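You operate a simulated robot arm through the tools that you are given. There is no shell and no other tool.

Carry out the task below with a simulated robot arm. There is one attempt and no reset: what you move stays moved.

TASK
Fill the pail to its line with 60 water, then set 20 and lock the red stop button. Where these are worked on the way, their far stop is far enough and under half their travel is too little: red stop button.

It is judged by the outcome, as a careful person would: the job done as asked, and still so three seconds after it is handed in. It fails if anything else is knocked over, pushed out of place, dropped, spilled or broken.

THE ROBOT
A 6-joint arm with a two-finger parallel gripper, fixed in place. Base frame: the origin is on the floor under the middle of its stand, x ahead of it, y to its left, z up. Readings come in cm, degrees, newtons and seconds.
With the tool pointing down near the work surface it reaches from about 20 to 78 cm from the base axis. Its first joint turns from -166.0 to 166.0 degrees. Payload 3.91 kg.
The TCP is the grasp point between the finger pads, 3 cm short of the fingertips. In the tool frame z runs along the fingers and y along their closing line. The gripper opens to 11 cm. The fingers are 2 cm wide and 1 cm thick; the gripper's body (4.8 by 11.2 cm) begins 5.5 cm behind the TCP.
Orientation is that of the tool frame in the base frame, as a unit quaternion [x, y, z, w]. With the fingers straight down and closing along the base's y, the tool's x points along the base's -x, its y along +y and its z along -z.

THE INTERFACE
- The arm moves only by the tool play_rows. Its argument "motion" is a list of rows, each a list of 7 numbers: the shift along the tool's x, y, z in cm, then the turn, a rotation vector about the tool's x, y, z in degrees, then the gripper command, from -1 (shut) to 1 (fully open), values between in proportion. In form: [[tx, ty, tz, ax, ay, az, grip], ...]. A call has 1 to 20 rows; each row shifts and turns the commanded pose from where the row before left it, along the tool's axes as they then stand. A row lasts 0.2 s, in which the tool goes at most 5 cm and 8.6 degrees; a call with a longer step from one row to the next is refused whole, and so is a gripper value outside its range. Where a pose cannot be reached the arm comes as near as it can. A force on the tool above 90 N (or 10 N above the force at the start of the call, whichever is more), or a blocked arm, ends the call early, and 0.2 s more pass. The fingers move at their own pace (about 4.5 cm/s each) and stop on an object; they squeeze with about 34 N. The grip force told is the motor's: it shows also when the fingers shut on nothing. Time passes only in rows, and 0.2 s behind the last, so rows that do not move let the fingers close. It gives the time, the measured TCP pose, the force on the tool (base axes), the opening and the grip force at its end, in the units of the frame above (readings bear some noise), with the torque about the TCP (base axes, N m) and any sound that the robot's microphone picked up.
- Cameras (640 x 400 px; columns grow to the right, rows downward): "scene" is fixed at [4.97, 49.79, 181.42]; the picture's right is [-0.53, -0.85, 0.00], its down [-0.61, 0.38, -0.70] and it looks along [0.59, -0.37, -0.72] (base axes); focal length 322 px, centre (320, 200). "wrist" rides on the gripper at [7.7, 0.7, -11.4] in the tool frame; the picture's right is [-0.09, 1.00, 0.00], its down [-0.80, -0.07, -0.59] and it looks along [-0.59, -0.05, 0.80] (tool axes); focal length 270 px, centre (320, 200). There is no depth. A picture from a camera that has moved, and an enlarged one, comes with that camera's place and axes in the base frame and with its lens.
- get_image(camera): a new picture of that camera. The clock stands still meanwhile.
- lift_body(by): slides the trunk up (or, below 0, down) by that many cm; the arm rides with it, the base frame stays. It gives what a move gives, with no picture.
- enlarge(camera, box): a new picture of the part [left, top, right, bottom] of that camera's present view, enlarged. The clock stands still meanwhile.
- close_job(): hands the job in; it is judged then, once.

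Nothing tells you positions but the pictures and the camera data. Unless the task says otherwise, let go and move clear before handing in.

The tools are called after "Request:" by a JSON object that holds its "fn" and its "kwargs". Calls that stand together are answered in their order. play_rows: Moves the arm, as the interface text tells. Its arguments: {"type":"object","properties":{"motion":{"type":"array","items":{"type":"array","items":{"type":"number"}}}},"required":["motion"]} The other tools are called the same way: lift_body (by) moves the trunk up or down; get_image (camera) takes a picture; enlarge (camera, box) takes an enlarged picture of a part of a camera's view; close_job () hands the job in.

At the start:

```text
time: 0.0
position: [34.96, 4.24, 146.47]
tool_rot: [0.0, 1.0, 0.0, -0.001]
force: [-0.6, -0.8, 0.0]
torque: [0.01, -0.02, 0.0]
grip_width: 10.98
finger_force: 0.1
trunk travel left (down, up): [-57.5, 3.5]
```

scene: 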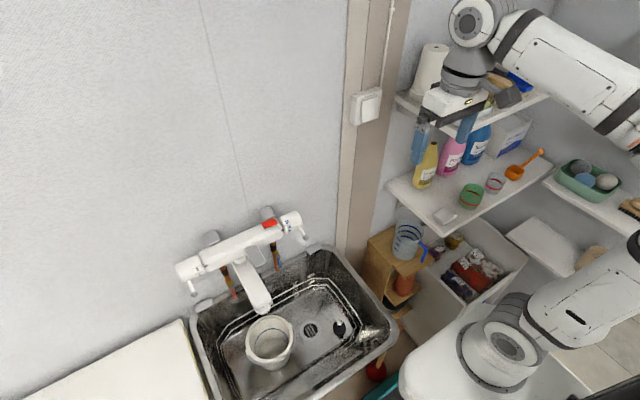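
wrist: 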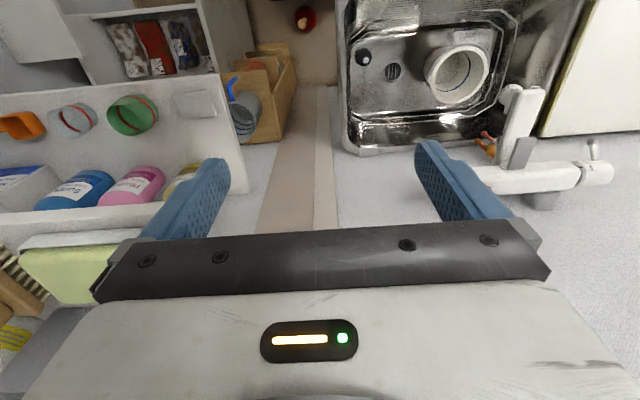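

I see a sink with a white pail, a white wall mixer with a red button on top, and a handle at each end. I'll take closer pictures before I plan anything.

Request:
{"fn": "enlarge", "kwargs": {"camera": "scene", "box": [160, 190, 320, 290]}}

Request:
{"fn": "enlarge", "kwargs": {"camera": "scene", "box": [180, 240, 400, 400]}}

Request:
{"fn": "enlarge", "kwargs": {"camera": "wrist", "box": [400, 20, 640, 220]}}

Request:
{"fn": "enlarge", "kwargs": {"camera": "scene", "box": [240, 200, 320, 250]}}

```text
4.00 times, centred on (240, 240) of scene
camera zoom: at [4.97, 49.79, 181.42], right [-0.53, -0.85, 0.0], down [-0.61, 0.38, -0.7], along [0.59, -0.37, -0.72], focal length 1287 px, centre (640, 40)
```

zoom: 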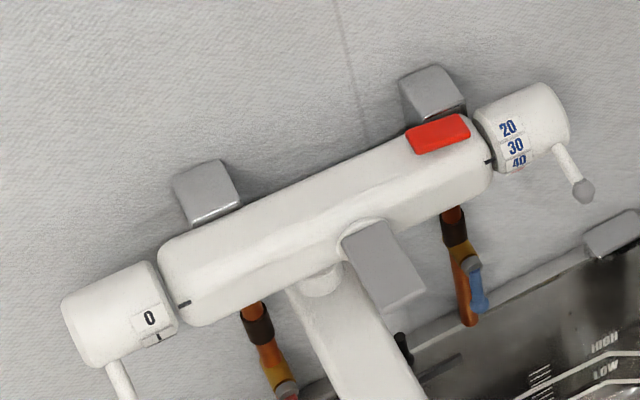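

```text
2.50 times, centred on (290, 320) of scene
camera zoom: at [4.97, 49.79, 181.42], right [-0.53, -0.85, 0.0], down [-0.61, 0.38, -0.7], along [0.59, -0.37, -0.72], focal length 804 px, centre (395, -100)
```

zoom: 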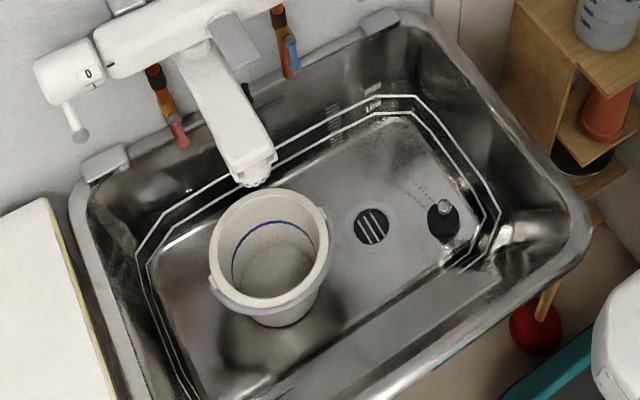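

```text
2.00 times, centred on (520, 120) of wrist
camera zoom: at [27.11, 4.96, 157.8], right [0.09, 1.0, 0.0], down [0.8, -0.07, 0.59], along [0.59, -0.05, -0.8], focal length 541 px, centre (-80, 360)
```

zoom: 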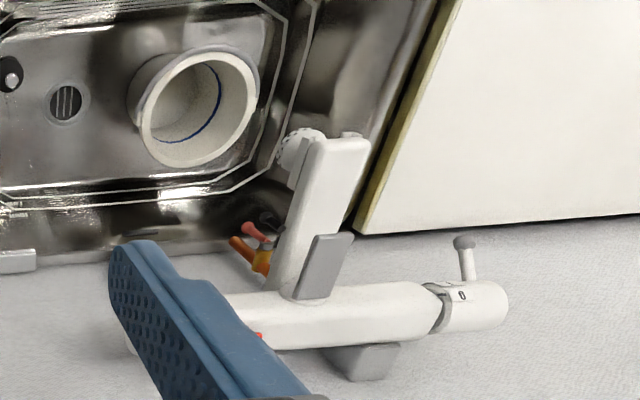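

```text
8.00 times, centred on (280, 225) of scene
camera zoom: at [4.97, 49.79, 181.42], right [-0.53, -0.85, 0.0], down [-0.61, 0.38, -0.7], along [0.59, -0.37, -0.72], focal length 2574 px, centre (640, 0)
```

zoom: 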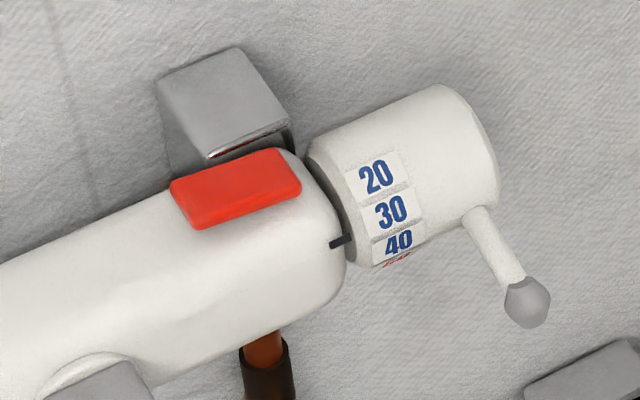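

The mixer is on the wall at about x 55, y 30–54, z 115, and the pail stands under the spout at about (46, 42, 79). I'll bring the wrist camera in front of the mixer, keeping well back, to look closely at the dials, the button and the valves.

Request:
{"fn": "play_rows", "kwargs": {"motion": [[0.3, 3.7, 1.8, 0, 0, 0, 1], [0.3, 3.7, 1.8, 0, 0, 0, 1], [0.3, 3.7, 1.8, 0, 0, 0, 1], [0.3, 3.7, 1.8, 0, 0, 0, 1], [0.3, 3.7, 1.8, 0, 0, 0, 1], [0.3, 3.7, 1.8, 0, 0, 0, 1], [0.3, 3.7, 1.8, 0, 0, 0, 1], [0.3, 3.7, 1.8, 0, 0, 0, 1], [0.3, 3.7, 1.8, 0, 0, 0, 1], [0.3, 3.7, 1.8, 0, 0, 0, 1], [0, 0, 0, 0, -7.5, 0, 1], [0, 0, 0, 0, -7.5, 0, 1], [0, 0, 0, 0, -7.5, 0, 1], [0, 0, 0, 0, -7.5, 0, 1], [0, 0, 0, 0, -7.5, 0, 1], [0, 0, 0, 0, -7.5, 0, 1]]}}

Request:
{"fn": "get_image", "kwargs": {"camera": "wrist"}}

Request:
{"fn": "get_image", "kwargs": {"camera": "scene"}}

```text
time: 3.4
position: [31.89, 41.26, 128.41]
tool_rot: [-0.001, 0.923, 0.001, 0.384]
force: [0.2, -0.2, 0.0]
torque: [0.0, 0.02, 0.02]
grip_width: 11.01
finger_force: 0.0
trunk travel left (down, up): [-57.5, 3.5]
```

```text
taken
camera wrist: at [18.26, 41.96, 130.95], right [0.06, 1.0, 0.06], down [0.14, -0.07, 0.99], along [0.99, -0.05, -0.15], focal length 270 px, centre (320, 200)
```

wrist: 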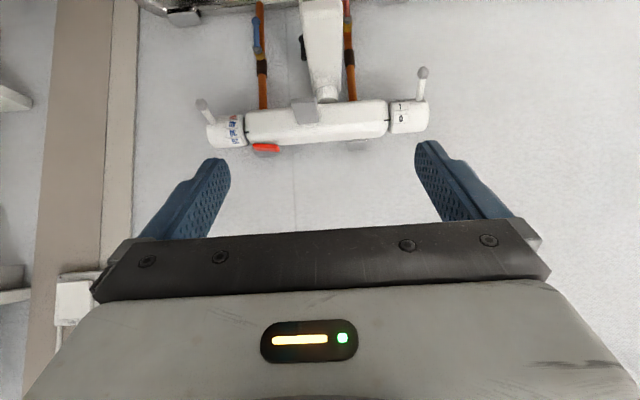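

```text
taken
```

scene: 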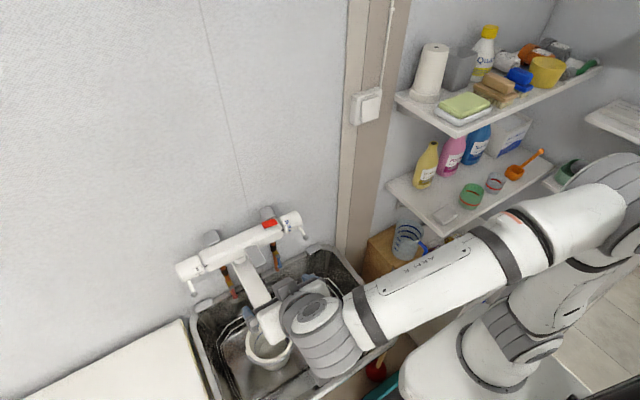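

Request:
{"fn": "enlarge", "kwargs": {"camera": "wrist", "box": [190, 60, 302, 160]}}

Request:
{"fn": "enlarge", "kwargs": {"camera": "wrist", "box": [350, 60, 446, 160]}}

Request:
{"fn": "enlarge", "kwargs": {"camera": "wrist", "box": [230, 0, 390, 100]}}

Request:
{"fn": "enlarge", "kwargs": {"camera": "wrist", "box": [190, 60, 446, 220]}}

```text
4.00 times, centred on (246, 110) of wrist
camera zoom: at [18.26, 41.96, 130.95], right [0.06, 1.0, 0.06], down [0.14, -0.07, 0.99], along [0.99, -0.05, -0.15], focal length 1081 px, centre (616, 560)
```

zoom: 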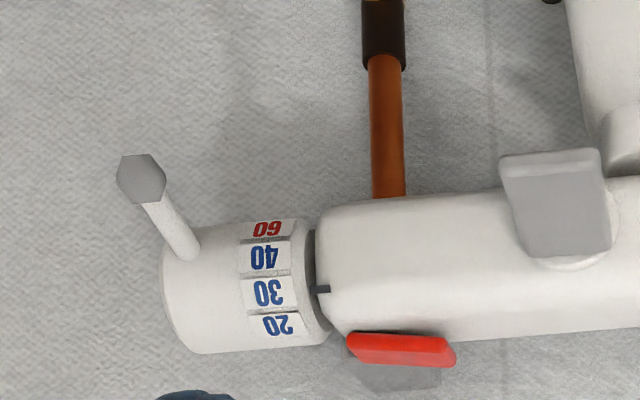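

```text
4.00 times, centred on (398, 110) of wrist
camera zoom: at [18.26, 41.96, 130.95], right [0.06, 1.0, 0.06], down [0.14, -0.07, 0.99], along [0.99, -0.05, -0.15], focal length 1081 px, centre (8, 560)
```

zoom: 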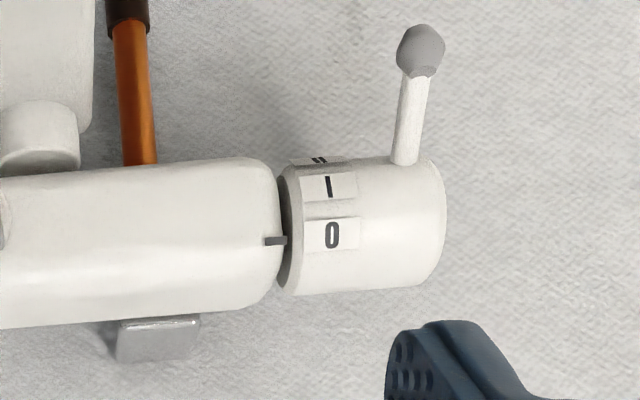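

```text
4.00 times, centred on (310, 50) of wrist
camera zoom: at [18.26, 41.96, 130.95], right [0.06, 1.0, 0.06], down [0.14, -0.07, 0.99], along [0.99, -0.05, -0.15], focal length 1081 px, centre (360, 800)
```

zoom: 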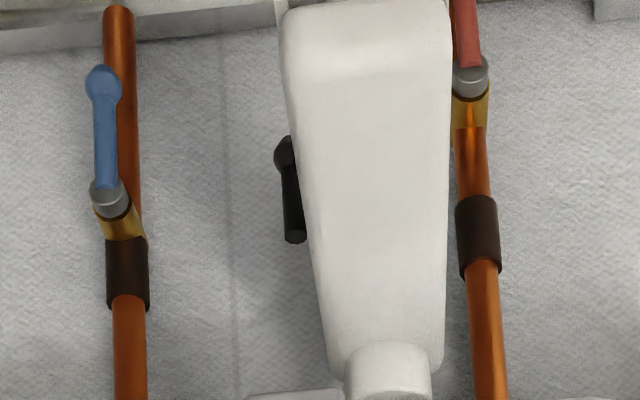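

```text
2.50 times, centred on (318, 140) of wrist
camera zoom: at [18.26, 41.96, 130.95], right [0.06, 1.0, 0.06], down [0.14, -0.07, 0.99], along [0.99, -0.05, -0.15], focal length 676 px, centre (325, 350)
```

zoom: 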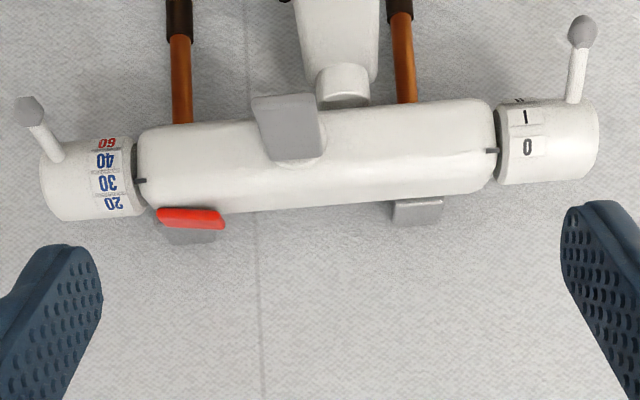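

The temperature dial reads 20/30/40/60 and sits at 30. The flow dial reads 0/I/II and sits at 0. The red button is on top of the body at about (58, 32, 116). I'll zoom in further on the button and the dial details.

Request:
{"fn": "enlarge", "kwargs": {"camera": "scene", "box": [258, 212, 290, 232]}}

Request:
{"fn": "enlarge", "kwargs": {"camera": "wrist", "box": [244, 128, 292, 158]}}

Request:
{"fn": "enlarge", "kwargs": {"camera": "wrist", "box": [196, 90, 276, 140]}}

Request:
{"fn": "enlarge", "kwargs": {"camera": "scene", "box": [180, 240, 244, 280]}}

```text
16.00 times, centred on (274, 222) of scene
camera zoom: at [4.97, 49.79, 181.42], right [-0.53, -0.85, 0.0], down [-0.61, 0.38, -0.7], along [0.59, -0.37, -0.72], focal length 5148 px, centre (1056, -152)
```

zoom: 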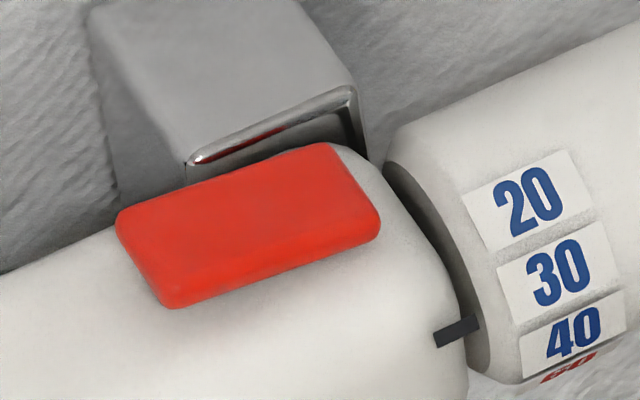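

```text
13.33 times, centred on (268, 143) of wrist
camera zoom: at [18.26, 41.96, 130.95], right [0.06, 1.0, 0.06], down [0.14, -0.07, 0.99], along [0.99, -0.05, -0.15], focal length 3604 px, centre (1013, 960)
```

zoom: 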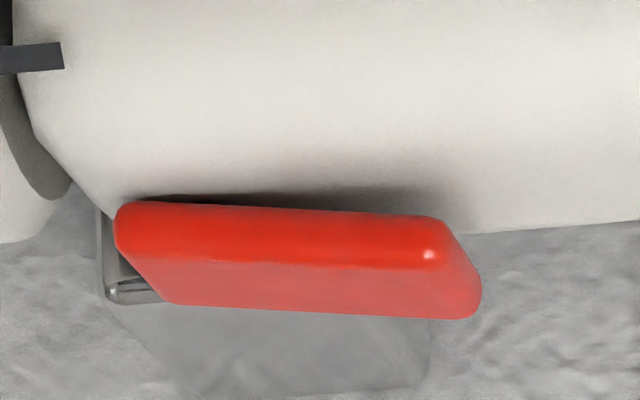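

```text
8.00 times, centred on (236, 115) of wrist
camera zoom: at [18.26, 41.96, 130.95], right [0.06, 1.0, 0.06], down [0.14, -0.07, 0.99], along [0.99, -0.05, -0.15], focal length 2162 px, centre (992, 880)
```

zoom: 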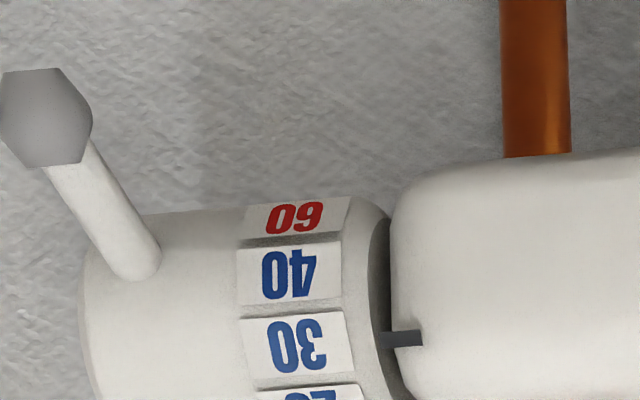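

```text
10.00 times, centred on (212, 260) of scene
camera zoom: at [4.97, 49.79, 181.42], right [-0.53, -0.85, 0.0], down [-0.61, 0.38, -0.7], along [0.59, -0.37, -0.72], focal length 3217 px, centre (1400, -400)
```

zoom: 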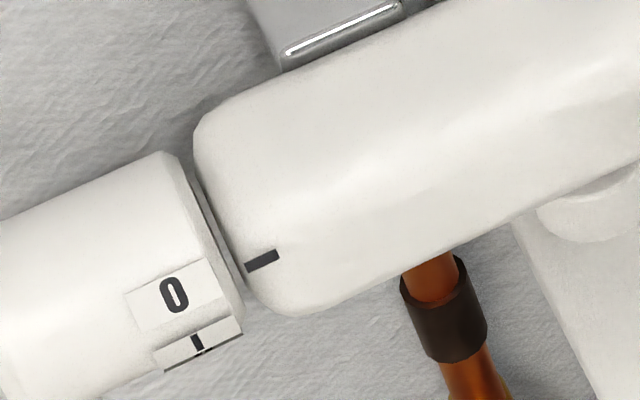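

I take the button to be a raised pad on top of the body, x 57.2–58.8, y 30.3–34.0, top at z 116.4. I'll close the fingers, tilt the tool to about 30°, and hover above it first.

Request:
{"fn": "play_rows", "kwargs": {"motion": [[0, 0, 0, 0, 7.5, 0, -1], [0, 0, 0, 0, 7.5, 0, -1], [-2.374, -1.139, 2.235, 0, 0, 0, -1], [-2.374, -1.139, 2.235, 0, 0, 0, -1], [-2.374, -1.139, 2.235, 0, 0, 0, -1], [-2.374, -1.139, 2.235, 0, 0, 0, -1], [-2.374, -1.139, 2.235, 0, 0, 0, -1], [-2.374, -1.139, 2.235, 0, 0, 0, -1], [-2.374, -1.139, 2.235, 0, 0, 0, -1], [-2.374, -1.139, 2.235, 0, 0, 0, -1], [0, 0, 0, 0, 0, 0, -1]]}}

Request:
{"fn": "get_image", "kwargs": {"camera": "wrist"}}

Request:
{"fn": "enlarge", "kwargs": {"camera": "scene", "box": [220, 170, 348, 250]}}

```text
time: 5.8
position: [57.13, 32.0, 122.55]
tool_rot: [0.0, 0.966, 0.001, 0.258]
force: [0.1, 0.8, -0.4]
torque: [0.01, 0.01, -0.02]
grip_width: 0.0
finger_force: 33.8
trunk travel left (down, up): [-57.5, 3.5]
```

```text
taken
camera wrist: at [44.71, 32.73, 128.53], right [0.08, 1.0, 0.04], down [0.4, -0.07, 0.92], along [0.92, -0.05, -0.4], focal length 270 px, centre (320, 200)
```

wrist: 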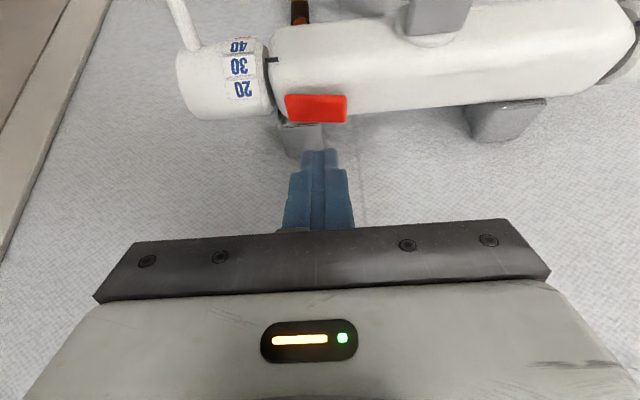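

```text
5.00 times, centred on (284, 210) of scene
camera zoom: at [4.97, 49.79, 181.42], right [-0.53, -0.85, 0.0], down [-0.61, 0.38, -0.7], along [0.59, -0.37, -0.72], focal length 1609 px, centre (500, 150)
```

zoom: 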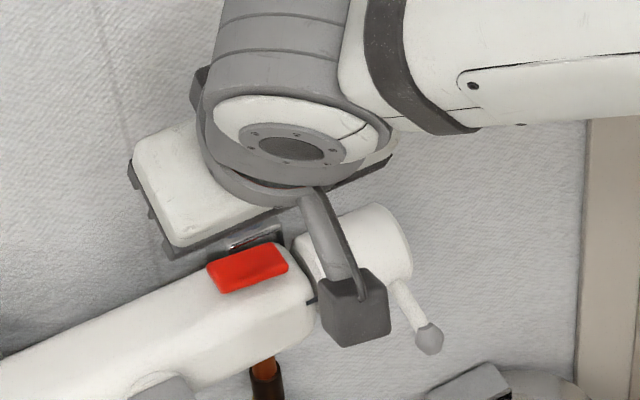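

The tips hover about 3 cm above the button and the lateral alignment agrees with the picture. I'll come down near contact, then press in small steps.

Request:
{"fn": "play_rows", "kwargs": {"motion": [[0.558, 0, 1.158, 0, 0, 0, -1], [0.558, 0, 1.084, 0, 0, 0, -1], [0.1, 0, 0.173, 0, 0, 0, -1], [0.1, 0, 0.173, 0, 0, 0, -1], [0, 0, 0, 0, 0, 0, -1]]}}

Request:
{"fn": "enlarge", "kwargs": {"camera": "wrist", "box": [240, 60, 400, 160]}}

```text
time: 7.0
position: [57.35, 32.29, 119.66]
tool_rot: [0.001, 0.966, -0.001, 0.259]
force: [0.6, 0.0, 2.5]
torque: [0.0, -0.04, -0.03]
grip_width: 0.01
finger_force: 34.1
trunk travel left (down, up): [-57.5, 3.5]
```

```text
4.00 times, centred on (320, 110) of wrist
camera zoom: at [44.88, 32.88, 125.61], right [0.08, 1.0, 0.04], down [0.4, -0.07, 0.92], along [0.92, -0.05, -0.4], focal length 1081 px, centre (320, 560)
```

zoom: 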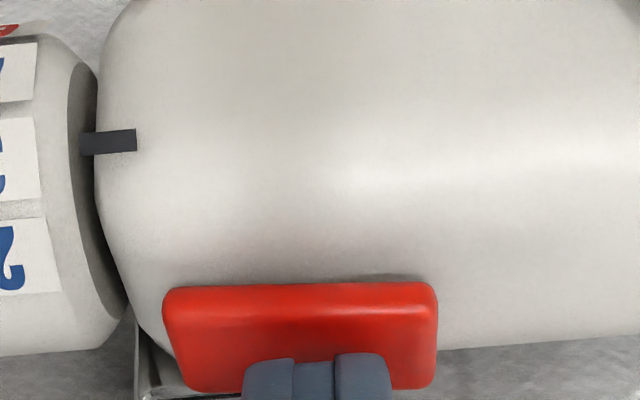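

A small upward force of 2.5 N shows that contact has begun. I'll press on in small steps.

Request:
{"fn": "play_rows", "kwargs": {"motion": [[0.075, 0, 0.13, 0, 0, 0, -1], [0.075, 0, 0.13, 0, 0, 0, -1]]}}

Request:
{"fn": "enlarge", "kwargs": {"camera": "wrist", "box": [240, 60, 400, 160]}}

```text
time: 7.6
position: [57.28, 32.18, 119.53]
tool_rot: [0.001, 0.965, 0.001, 0.261]
force: [5.2, 2.1, 17.6]
torque: [0.01, -0.27, -0.19]
grip_width: 0.0
finger_force: 33.8
trunk travel left (down, up): [-57.5, 3.5]
```

```text
4.00 times, centred on (320, 110) of wrist
camera zoom: at [44.84, 32.89, 125.51], right [0.08, 1.0, 0.05], down [0.39, -0.07, 0.92], along [0.92, -0.05, -0.4], focal length 1081 px, centre (320, 560)
```

zoom: 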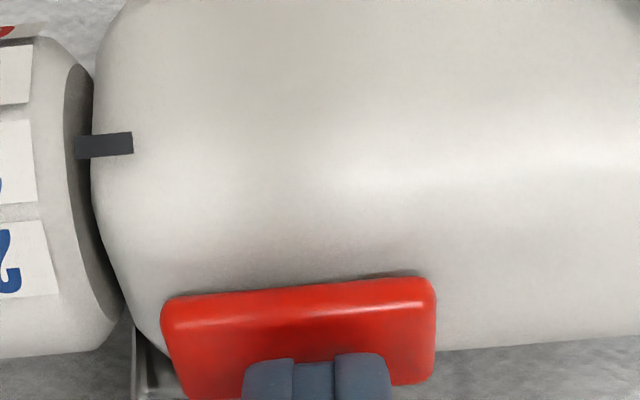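

The pad tilts as I press it: its +y end goes down and its −y end comes up. I'll back off and see whether it springs back.

Request:
{"fn": "play_rows", "kwargs": {"motion": [[-0.175, 0, -0.303, 0, 0, 0, -1], [-0.5, 0, -0.867, 0, 0, 0, -1], [-0.5, 0, -0.867, 0, 0, 0, -1], [0, 0, 0, 0, 0, 0, -1]]}}

Request:
{"fn": "enlarge", "kwargs": {"camera": "wrist", "box": [240, 60, 400, 160]}}

Request:
{"fn": "enlarge", "kwargs": {"camera": "scene", "box": [258, 212, 290, 232]}}

```text
time: 8.6
position: [57.36, 31.98, 121.53]
tool_rot: [0.0, 0.966, 0.0, 0.258]
force: [-0.7, -0.3, -0.9]
torque: [0.0, 0.01, -0.02]
grip_width: 0.02
finger_force: 34.1
trunk travel left (down, up): [-57.5, 3.5]
```

```text
4.00 times, centred on (320, 110) of wrist
camera zoom: at [44.9, 32.85, 127.6], right [0.08, 1.0, 0.04], down [0.4, -0.07, 0.91], along [0.91, -0.05, -0.4], focal length 1081 px, centre (320, 560)
```

zoom: 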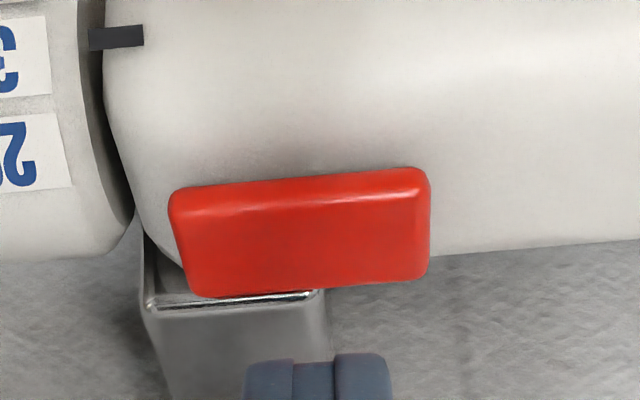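

```text
16.00 times, centred on (274, 222) of scene
camera zoom: at [4.97, 49.79, 181.42], right [-0.53, -0.85, 0.0], down [-0.61, 0.38, -0.7], along [0.59, -0.37, -0.72], focal length 5148 px, centre (1056, -152)
```

zoom: 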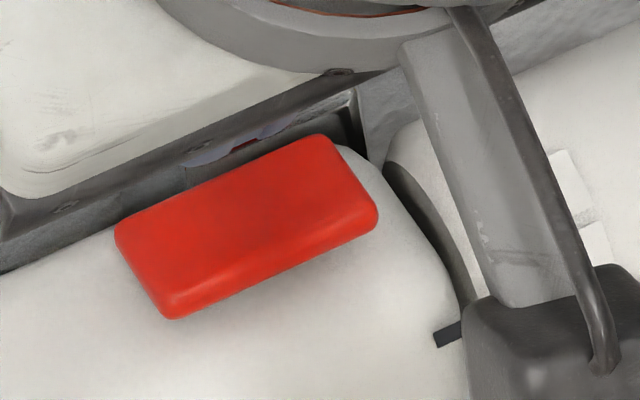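

The pad is a rocker held by friction. At first its dial-side end was down, and now it is about level. I'll press the +y end down to its stop, with the fingers at y≈33.4.

Request:
{"fn": "play_rows", "kwargs": {"motion": [[0, 1.45, 0, 0, 0, 0, -1], [0.5, 0, 0.867, 0, 0, 0, -1], [0.43, 0, 0.75, 0, 0, 0, -1], [0.075, 0, 0.13, 0, 0, 0, -1], [0.075, 0, 0.13, 0, 0, 0, -1], [0.05, 0, 0.087, 0, 0, 0, -1]]}}

Request:
{"fn": "enlarge", "kwargs": {"camera": "wrist", "box": [240, 60, 400, 160]}}

```text
time: 10.0
position: [57.34, 33.61, 119.45]
tool_rot: [0.0, 0.966, 0.0, 0.259]
force: [-3.1, 0.7, 3.3]
torque: [-0.05, 0.02, 0.01]
grip_width: 0.01
finger_force: 34.4
trunk travel left (down, up): [-57.5, 3.5]
```

```text
4.00 times, centred on (320, 110) of wrist
camera zoom: at [44.88, 34.31, 125.43], right [0.08, 1.0, 0.04], down [0.4, -0.07, 0.92], along [0.92, -0.05, -0.4], focal length 1081 px, centre (320, 560)
```

zoom: 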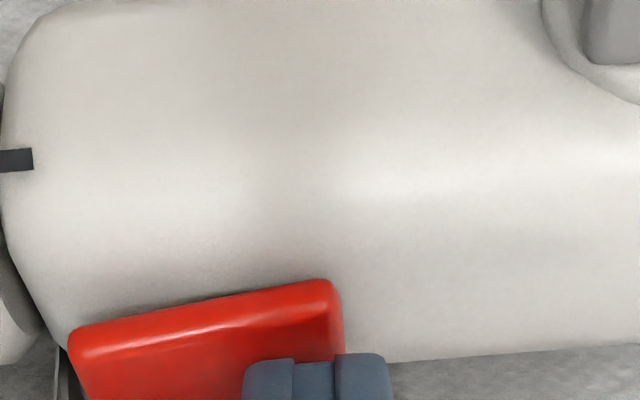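

Request:
{"fn": "play_rows", "kwargs": {"motion": [[0.05, 0, 0.087, 0, 0, 0, -1], [0.05, 0, 0.087, 0, 0, 0, -1]]}}

Request:
{"fn": "enlarge", "kwargs": {"camera": "wrist", "box": [240, 60, 400, 160]}}

```text
time: 10.6
position: [57.34, 33.51, 119.41]
tool_rot: [0.0, 0.965, 0.001, 0.261]
force: [0.7, 0.6, 18.9]
torque: [-0.14, -0.19, 0.03]
grip_width: 0.03
finger_force: 34.0
trunk travel left (down, up): [-57.5, 3.5]
```

```text
4.00 times, centred on (320, 110) of wrist
camera zoom: at [44.85, 34.28, 125.35], right [0.08, 1.0, 0.05], down [0.39, -0.07, 0.92], along [0.92, -0.05, -0.4], focal length 1081 px, centre (320, 560)
```

zoom: 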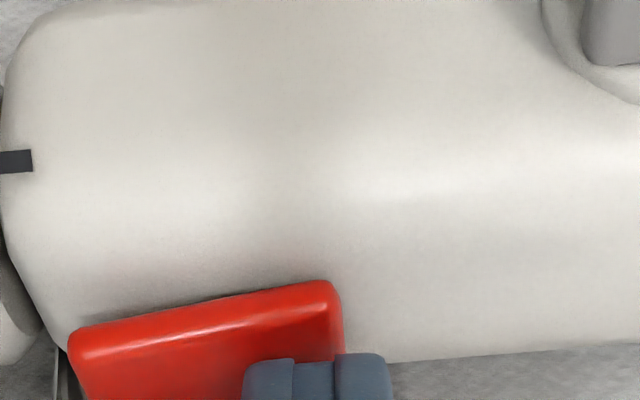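

The rocker is now at its other stop: 19 N with no further movement. Next I'll retreat, tilt back to 45°, part-open the fingers and line up with the temperature lever's ball at about (52.3, 24.65, 111.4).

Request:
{"fn": "play_rows", "kwargs": {"motion": [[-1.4955, 0, -2.6, 0, 0, 0, -1], [2.016, -2.21, -1.159, 0, 0, 0, -1], [2.016, -2.21, -1.159, 0, 0, 0, -0.18], [2.016, -2.21, -1.159, 0, 0, 0, -0.18], [2.016, -2.21, -1.159, 0, 0, 0, -0.18], [0, 0, 0, 0, -7.5, 0, -0.18], [0, 0, 0, 0, -7.5, 0, -0.18], [2.369, 0, 1.52, 0, 0, 0, -0.18], [2.369, 0, 1.52, 0, 0, 0, -0.18], [0, 0, 0, 0, 0, 0, -0.18]]}}

Request:
{"fn": "get_image", "kwargs": {"camera": "wrist"}}

Request:
{"fn": "enlarge", "kwargs": {"camera": "scene", "box": [220, 190, 348, 270]}}

```text
time: 12.8
position: [46.62, 24.83, 116.68]
tool_rot: [0.001, 0.924, -0.001, 0.382]
force: [0.6, 0.0, 0.1]
torque: [-0.02, 0.03, 0.0]
grip_width: 4.48
finger_force: 0.0
trunk travel left (down, up): [-57.5, 3.5]
```

```text
taken
camera wrist: at [33.08, 25.45, 119.18], right [0.06, 1.0, 0.06], down [0.15, -0.07, 0.99], along [0.99, -0.05, -0.15], focal length 270 px, centre (320, 200)
```

wrist: 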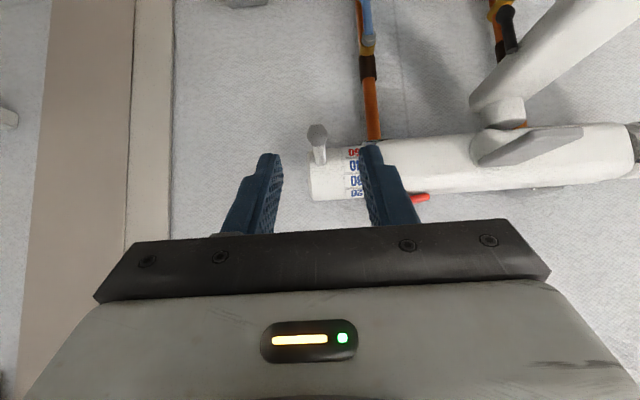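

```text
5.00 times, centred on (284, 230) of scene
camera zoom: at [4.97, 49.79, 181.42], right [-0.53, -0.85, 0.0], down [-0.61, 0.38, -0.7], along [0.59, -0.37, -0.72], focal length 1609 px, centre (500, 50)
```

zoom: 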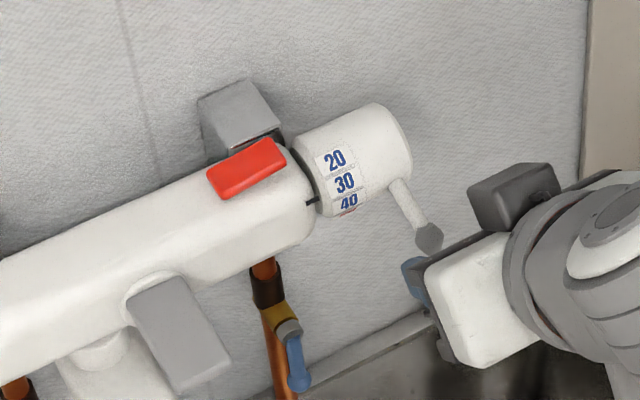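

Request:
{"fn": "play_rows", "kwargs": {"motion": [[-0.1, -0.1, 2, 0, 0, 0, -0.18], [-0.1, -0.1, 2, 0, 0, 0, -0.18], [-0.09, 0, 1.95, 0, 0, 0, -0.18], [0, 0, 0, 0, 0, 0, -0.18]]}}

Request:
{"fn": "enlarge", "kwargs": {"camera": "wrist", "box": [240, 80, 432, 200]}}

Request:
{"fn": "enlarge", "kwargs": {"camera": "scene", "box": [252, 200, 332, 250]}}

```text
time: 13.8
position: [51.04, 24.6, 112.6]
tool_rot: [0.0, 0.924, 0.0, 0.383]
force: [0.7, 0.7, -0.9]
torque: [0.01, -0.04, -0.02]
grip_width: 4.53
finger_force: 0.1
trunk travel left (down, up): [-57.5, 3.5]
```

```text
3.33 times, centred on (336, 140) of wrist
camera zoom: at [37.51, 25.32, 115.25], right [0.06, 1.0, 0.06], down [0.15, -0.07, 0.99], along [0.99, -0.05, -0.15], focal length 901 px, centre (267, 400)
```

zoom: 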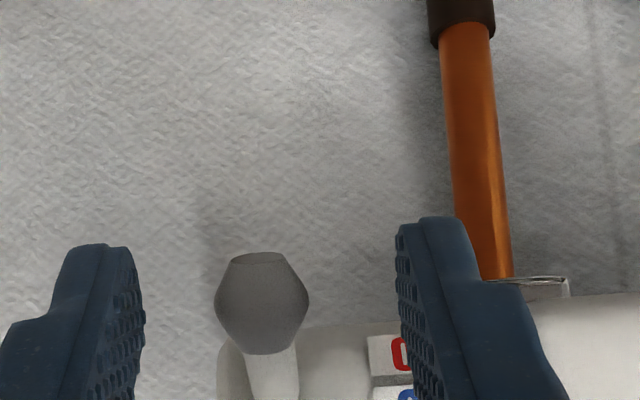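

```text
8.00 times, centred on (292, 225) of scene
camera zoom: at [4.97, 49.79, 181.42], right [-0.53, -0.85, 0.0], down [-0.61, 0.38, -0.7], along [0.59, -0.37, -0.72], focal length 2574 px, centre (544, 0)
```

zoom: 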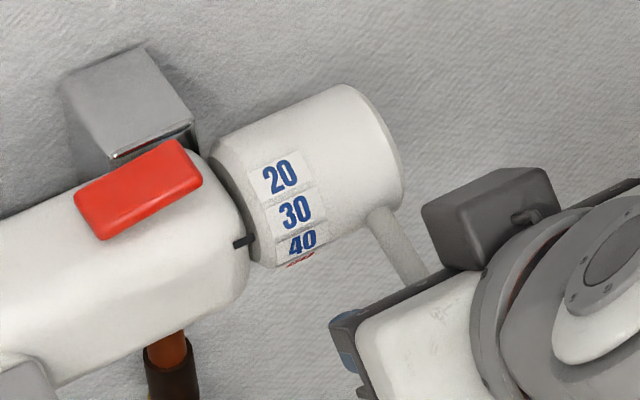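

The ball sits midway between the fingers, so I'll close on it.

Request:
{"fn": "play_rows", "kwargs": {"motion": [[0, 0, 0, 0, 0, 0, -0.6], [0, 0, 0, 0, 0, 0, -1], [0, 0, 0, 0, 0, 0, -1], [0, 0, 0, 0, 0, 0, -1]]}}

Request:
{"fn": "enlarge", "kwargs": {"camera": "wrist", "box": [240, 80, 432, 200]}}

```text
time: 14.8
position: [51.18, 24.51, 112.71]
tool_rot: [0.001, 0.924, -0.001, 0.383]
force: [-0.9, -5.6, 0.2]
torque: [-0.1, 0.0, -0.09]
grip_width: 1.73
finger_force: 44.9
trunk travel left (down, up): [-57.5, 3.5]
```

```text
3.33 times, centred on (336, 140) of wrist
camera zoom: at [37.51, 25.23, 115.26], right [0.06, 1.0, 0.06], down [0.15, -0.07, 0.99], along [0.99, -0.05, -0.15], focal length 901 px, centre (267, 400)
```

zoom: 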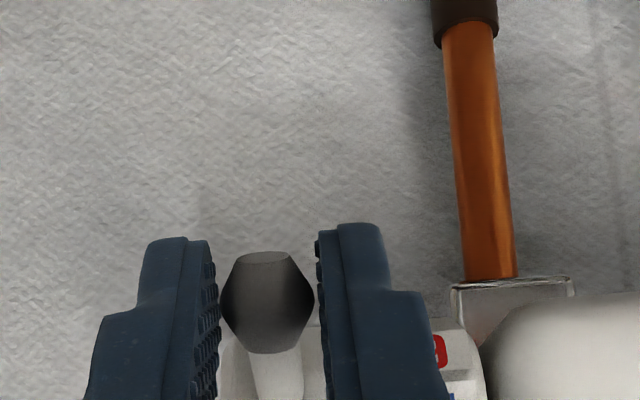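

The ball is gripped, 1.73 cm wide. I'll swing the lever up about 30° along its arc, then check the dial.

Request:
{"fn": "play_rows", "kwargs": {"motion": [[-0.236, 0, -0.465, 0, 0, 0, -1], [-0.276, 0, -0.443, 0, 0, 0, -1], [-0.313, 0, -0.416, 0, 0, 0, -1], [-0.348, 0, -0.389, 0, 0, 0, -1], [-0.382, 0, -0.356, 0, 0, 0, -1], [-0.41, 0, -0.322, 0, 0, 0, -1]]}}

Request:
{"fn": "enlarge", "kwargs": {"camera": "scene", "box": [252, 200, 332, 250]}}

Request:
{"fn": "enlarge", "kwargs": {"camera": "wrist", "box": [240, 80, 432, 200]}}

```text
time: 16.2
position: [51.05, 24.56, 115.62]
tool_rot: [0.0, 0.924, 0.001, 0.382]
force: [-2.9, -4.7, -18.1]
torque: [-0.09, 1.51, -0.03]
grip_width: 1.75
finger_force: 45.5
trunk travel left (down, up): [-57.5, 3.5]
```

```text
8.00 times, centred on (292, 225) of scene
camera zoom: at [4.97, 49.79, 181.42], right [-0.53, -0.85, 0.0], down [-0.61, 0.38, -0.7], along [0.59, -0.37, -0.72], focal length 2574 px, centre (544, 0)
```

zoom: 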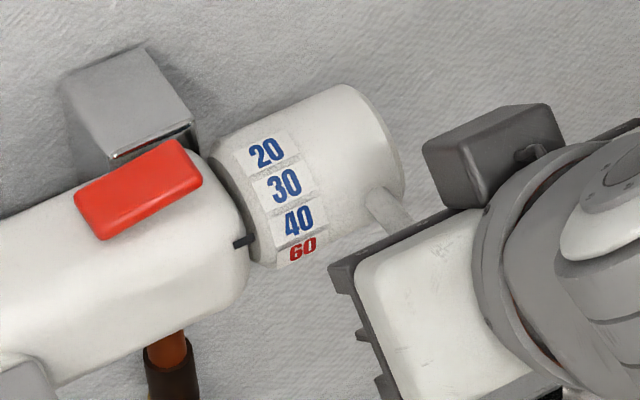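

```text
3.33 times, centred on (336, 140) of wrist
camera zoom: at [37.4, 25.23, 118.22], right [0.06, 1.0, 0.06], down [0.15, -0.07, 0.99], along [0.99, -0.05, -0.15], focal length 901 px, centre (267, 400)
```

zoom: 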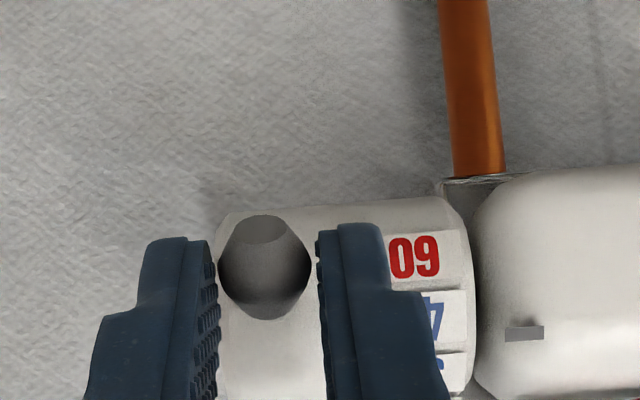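

The dial follows and is now close to 40. I'll go a little further in short steps and watch the force in case there is a stop.

Request:
{"fn": "play_rows", "kwargs": {"motion": [[-0.437, 0, -0.284, 0, 0, 0, -1], [-0.461, 0, -0.246, 0, 0, 0, -1]]}}

Request:
{"fn": "enlarge", "kwargs": {"camera": "scene", "box": [252, 200, 332, 250]}}

Request:
{"fn": "enlarge", "kwargs": {"camera": "wrist", "box": [240, 80, 432, 200]}}

```text
time: 16.8
position: [51.29, 24.5, 116.62]
tool_rot: [0.0, 0.924, 0.0, 0.382]
force: [-5.1, -5.5, -18.7]
torque: [-0.1, 1.51, -0.06]
grip_width: 1.78
finger_force: 45.5
trunk travel left (down, up): [-57.5, 3.5]
```

```text
8.00 times, centred on (292, 225) of scene
camera zoom: at [4.97, 49.79, 181.42], right [-0.53, -0.85, 0.0], down [-0.61, 0.38, -0.7], along [0.59, -0.37, -0.72], focal length 2574 px, centre (544, 0)
```

zoom: 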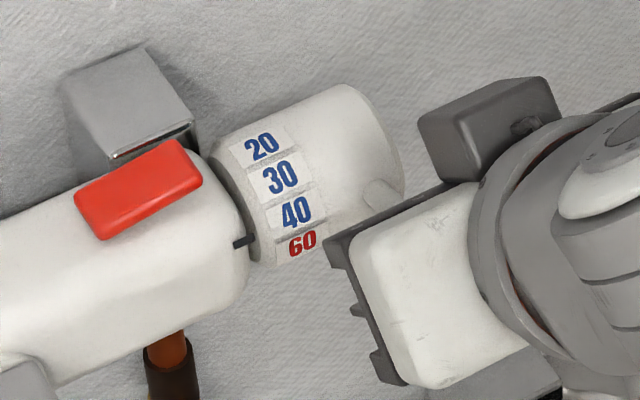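

```text
3.33 times, centred on (336, 140) of wrist
camera zoom: at [37.6, 25.23, 119.2], right [0.06, 1.0, 0.06], down [0.15, -0.07, 0.99], along [0.99, -0.05, -0.15], focal length 901 px, centre (267, 400)
```

zoom: 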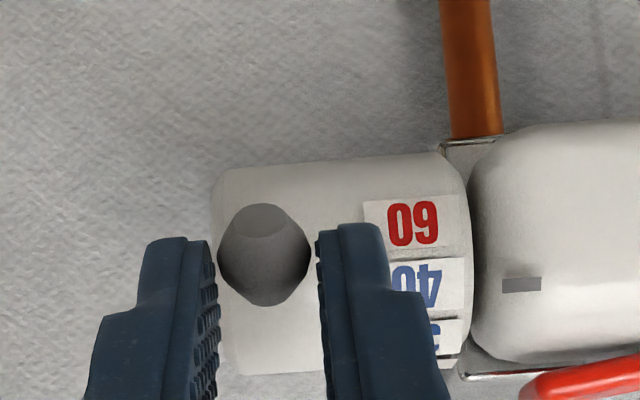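

The dial is at 40 and the steady 18 N looks like plain friction. I'll go on past 40 in small steps to see whether the stop is released.

Request:
{"fn": "play_rows", "kwargs": {"motion": [[-0.479, 0, -0.204, 0, 0, 0, -1], [-0.496, 0, -0.163, 0, 0, 0, -1]]}}

Request:
{"fn": "enlarge", "kwargs": {"camera": "wrist", "box": [240, 80, 432, 200]}}

```text
time: 17.4
position: [51.46, 24.58, 117.69]
tool_rot: [0.0, 0.924, -0.001, 0.382]
force: [-9.0, -4.8, -17.3]
torque: [-0.11, 1.61, -0.04]
grip_width: 1.74
finger_force: 44.9
trunk travel left (down, up): [-57.5, 3.5]
```

```text
3.33 times, centred on (336, 140) of wrist
camera zoom: at [37.95, 25.23, 120.2], right [0.06, 1.0, 0.06], down [0.15, -0.07, 0.99], along [0.99, -0.05, -0.15], focal length 901 px, centre (267, 400)
```

zoom: 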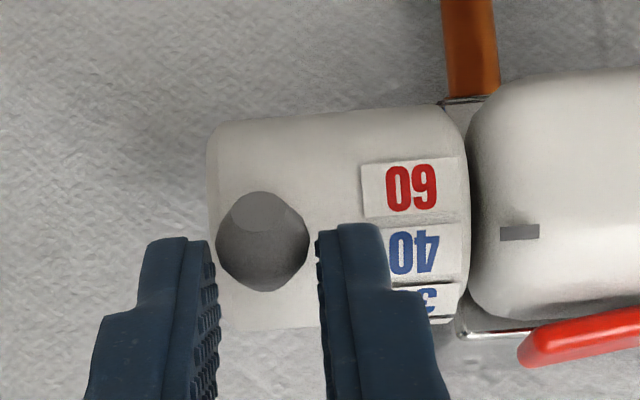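

The dial turns past 40 freely, so the stop is released. I'll continue toward 60.

Request:
{"fn": "play_rows", "kwargs": {"motion": [[-0.508, 0, -0.118, 0, 0, 0, -1], [-0.516, 0, -0.074, 0, 0, 0, -1], [-0.52, 0, -0.028, 0, 0, 0, -1]]}}

Request:
{"fn": "enlarge", "kwargs": {"camera": "wrist", "box": [240, 60, 432, 180]}}

Request:
{"fn": "enlarge", "kwargs": {"camera": "scene", "box": [252, 200, 332, 250]}}

```text
time: 18.2
position: [52.54, 24.51, 119.14]
tool_rot: [0.001, 0.923, 0.001, 0.384]
force: [-9.1, -5.8, -5.4]
torque: [-0.11, 0.88, -0.04]
grip_width: 1.66
finger_force: 44.8
trunk travel left (down, up): [-57.5, 3.5]
```

```text
3.33 times, centred on (336, 120) of wrist
camera zoom: at [38.94, 25.21, 121.67], right [0.06, 1.0, 0.06], down [0.14, -0.07, 0.99], along [0.99, -0.05, -0.15], focal length 901 px, centre (267, 467)
```

zoom: 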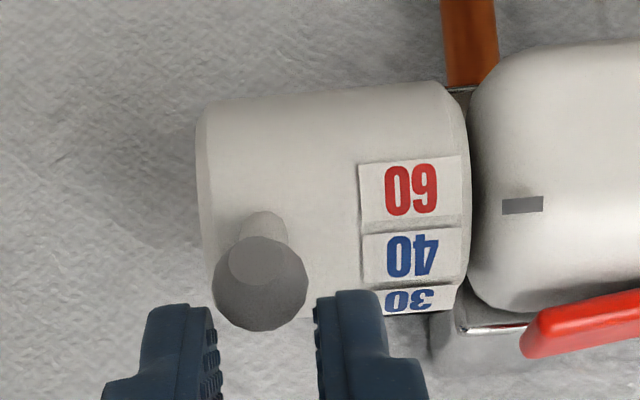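

```text
8.00 times, centred on (292, 225) of scene
camera zoom: at [4.97, 49.79, 181.42], right [-0.53, -0.85, 0.0], down [-0.61, 0.38, -0.7], along [0.59, -0.37, -0.72], focal length 2574 px, centre (544, 0)
```

zoom: 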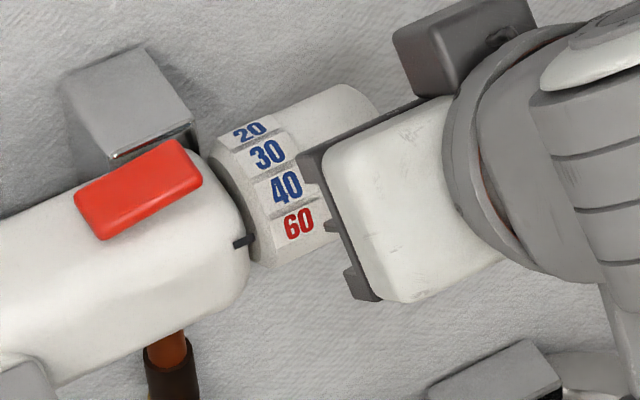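

The ball has slid to the edge of the pads and the dial is about 8° short of 60. I'll open, re-centre on the ball and take a fresh grip.

Request:
{"fn": "play_rows", "kwargs": {"motion": [[0, 0, 0, 0, 0, 0, -0.35], [0, 0, 0, 0, 0, 0, -0.35], [0.54, 0.05, 0.06, 0, 0, 0, -0.35], [0.54, 0.05, 0.06, 0, 0, 0, -0.35], [0.54, 0, 0.05, 0, 0, 0, -0.35], [0, 0, 0, 0, 0, 0, -0.35]]}}

Request:
{"fn": "enlarge", "kwargs": {"camera": "wrist", "box": [240, 60, 432, 180]}}

```text
time: 19.6
position: [51.53, 24.58, 117.58]
tool_rot: [0.0, 0.924, 0.0, 0.383]
force: [0.9, 0.5, 0.0]
torque: [0.02, 0.0, -0.01]
grip_width: 3.58
finger_force: 0.1
trunk travel left (down, up): [-57.5, 3.5]
```

```text
3.33 times, centred on (336, 120) of wrist
camera zoom: at [37.96, 25.33, 120.22], right [0.06, 1.0, 0.06], down [0.15, -0.07, 0.99], along [0.99, -0.05, -0.15], focal length 901 px, centre (267, 467)
```

zoom: 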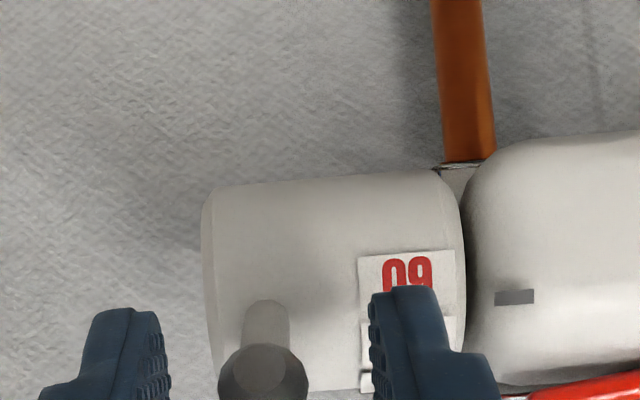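

Request:
{"fn": "play_rows", "kwargs": {"motion": [[0, 0, 0, 0, 0, 0, -0.7], [0, 0, 0, 0, 0, 0, -1], [0, 0, 0, 0, 0, 0, -1], [-0.51, 0, -0.103, 0, 0, 0, -1], [-0.519, 0, -0.058, 0, 0, 0, -1]]}}

Request:
{"fn": "enlarge", "kwargs": {"camera": "wrist", "box": [240, 60, 432, 180]}}

Request:
{"fn": "enlarge", "kwargs": {"camera": "scene", "box": [252, 200, 332, 250]}}

```text
time: 20.8
position: [51.99, 24.51, 118.37]
tool_rot: [0.001, 0.925, -0.001, 0.381]
force: [-9.9, -11.2, -17.7]
torque: [-0.17, 1.63, -0.21]
grip_width: 1.74
finger_force: 45.6
trunk travel left (down, up): [-57.5, 3.5]
```

```text
3.33 times, centred on (336, 120) of wrist
camera zoom: at [38.51, 25.27, 120.97], right [0.06, 1.0, 0.06], down [0.15, -0.07, 0.99], along [0.99, -0.05, -0.15], focal length 901 px, centre (267, 467)
```

zoom: 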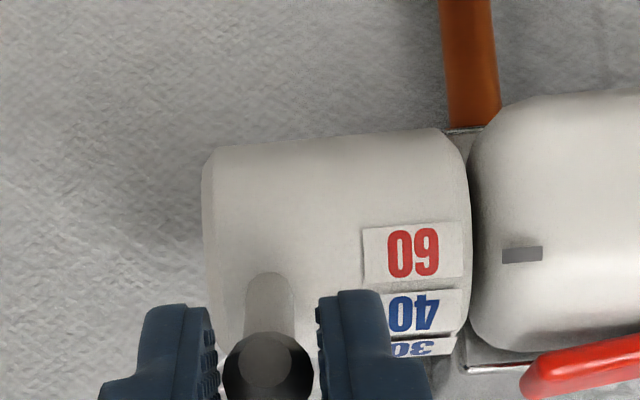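

```text
8.00 times, centred on (292, 225) of scene
camera zoom: at [4.97, 49.79, 181.42], right [-0.53, -0.85, 0.0], down [-0.61, 0.38, -0.7], along [0.59, -0.37, -0.72], focal length 2574 px, centre (544, 0)
```

zoom: 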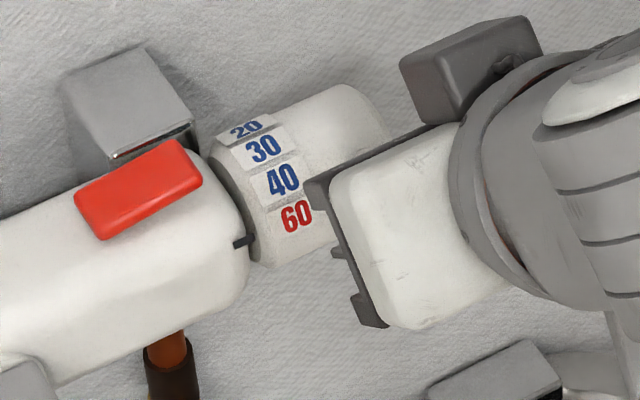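

60 is about 4–5° short of the mark, so I'll nudge it a little more.

Request:
{"fn": "play_rows", "kwargs": {"motion": [[-0.515, 0, -0.071, 0, 0, 0, -1], [0, 0, 0, 0, 0, 0, -1]]}}

Request:
{"fn": "enlarge", "kwargs": {"camera": "wrist", "box": [240, 60, 432, 180]}}

Request:
{"fn": "enlarge", "kwargs": {"camera": "scene", "box": [270, 210, 302, 230]}}

```text
time: 21.4
position: [52.55, 24.46, 118.8]
tool_rot: [0.0, 0.925, -0.001, 0.381]
force: [-7.8, -15.1, -19.3]
torque: [-0.15, 1.63, -0.31]
grip_width: 1.74
finger_force: 45.3
trunk travel left (down, up): [-57.5, 3.5]
```

```text
3.33 times, centred on (336, 120) of wrist
camera zoom: at [38.88, 25.25, 121.4], right [0.06, 1.0, 0.06], down [0.15, -0.07, 0.99], along [0.99, -0.05, -0.15], focal length 901 px, centre (267, 467)
```

zoom: 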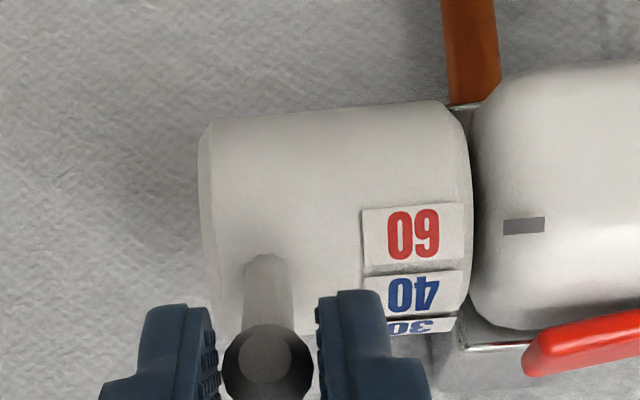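

```text
16.00 times, centred on (286, 220) of scene
camera zoom: at [4.97, 49.79, 181.42], right [-0.53, -0.85, 0.0], down [-0.61, 0.38, -0.7], along [0.59, -0.37, -0.72], focal length 5148 px, centre (864, -120)
```

zoom: 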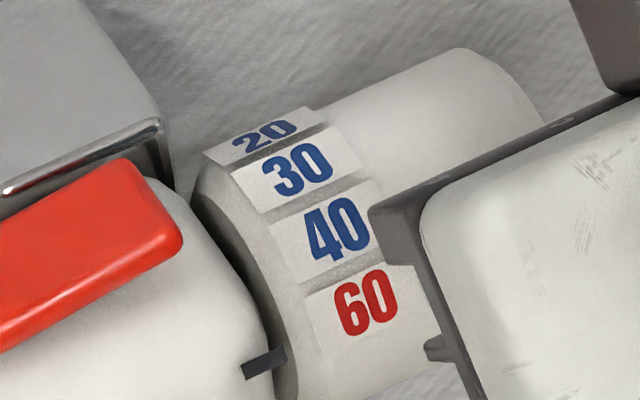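

60 now lines up with the mark, with the same offset the dial had at 30. I'll let go of the lever, back off and cross over to the flow lever, whose ball is at about (53.3, 55.5, 109).

Request:
{"fn": "play_rows", "kwargs": {"motion": [[0, 0, 0, 0, 0, 0, -0.3], [0, 0, 0, 0, 0, 0, -0.3], [0, 0, -3, 0, 0, 0, -0.3], [0, 0, -3, 0, 0, 0, -0.3], [0, 0, 0, 0, 0, 0, -0.3]]}}

Request:
{"fn": "enlarge", "kwargs": {"camera": "scene", "box": [252, 200, 332, 250]}}

Request:
{"fn": "enlarge", "kwargs": {"camera": "wrist", "box": [260, 60, 452, 180]}}

```text
time: 22.6
position: [48.19, 24.91, 123.18]
tool_rot: [0.0, 0.924, 0.0, 0.383]
force: [0.4, -0.2, 0.8]
torque: [0.03, 0.0, -0.01]
grip_width: 3.85
finger_force: 0.0
trunk travel left (down, up): [-57.5, 3.5]
```

```text
8.00 times, centred on (292, 225) of scene
camera zoom: at [4.97, 49.79, 181.42], right [-0.53, -0.85, 0.0], down [-0.61, 0.38, -0.7], along [0.59, -0.37, -0.72], focal length 2574 px, centre (544, 0)
```

zoom: 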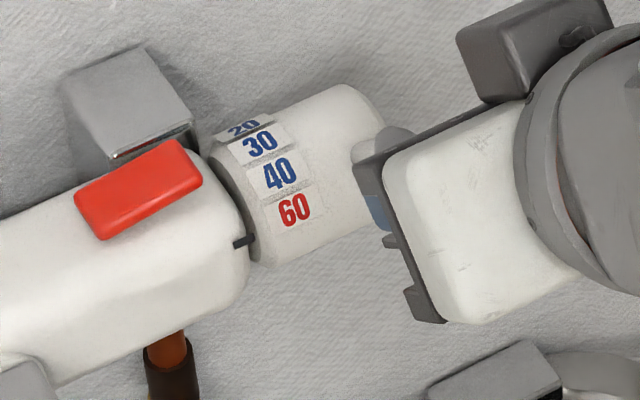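

```text
3.33 times, centred on (356, 120) of wrist
camera zoom: at [34.61, 25.5, 125.73], right [0.06, 1.0, 0.06], down [0.15, -0.07, 0.99], along [0.99, -0.05, -0.15], focal length 901 px, centre (200, 467)
```

zoom: 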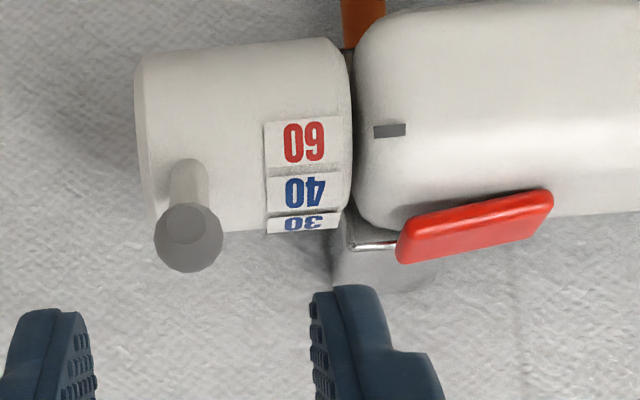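

Request:
{"fn": "enlarge", "kwargs": {"camera": "scene", "box": [270, 214, 302, 234]}}

Request:
{"fn": "enlarge", "kwargs": {"camera": "wrist", "box": [330, 80, 394, 120]}}

```text
16.00 times, centred on (286, 224) of scene
camera zoom: at [4.97, 49.79, 181.42], right [-0.53, -0.85, 0.0], down [-0.61, 0.38, -0.7], along [0.59, -0.37, -0.72], focal length 5148 px, centre (864, -184)
```

zoom: 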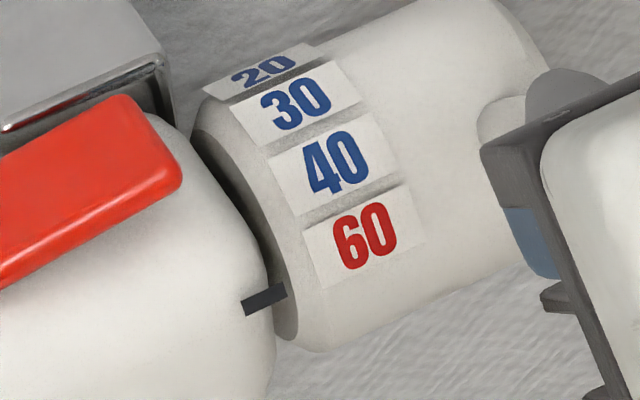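

```text
10.00 times, centred on (362, 100) of wrist
camera zoom: at [34.61, 25.5, 125.73], right [0.06, 1.0, 0.06], down [0.15, -0.07, 0.99], along [0.99, -0.05, -0.15], focal length 2703 px, centre (-100, 1200)
```

zoom: 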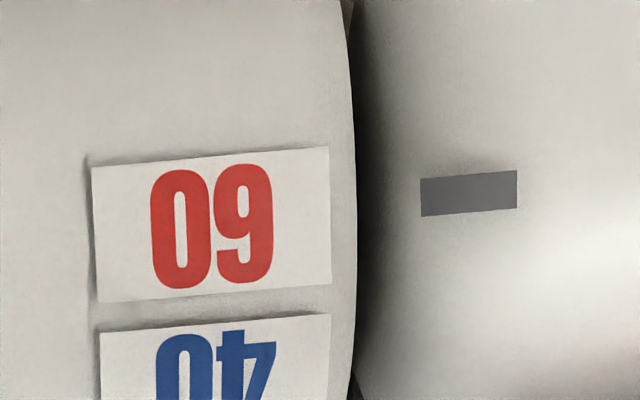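

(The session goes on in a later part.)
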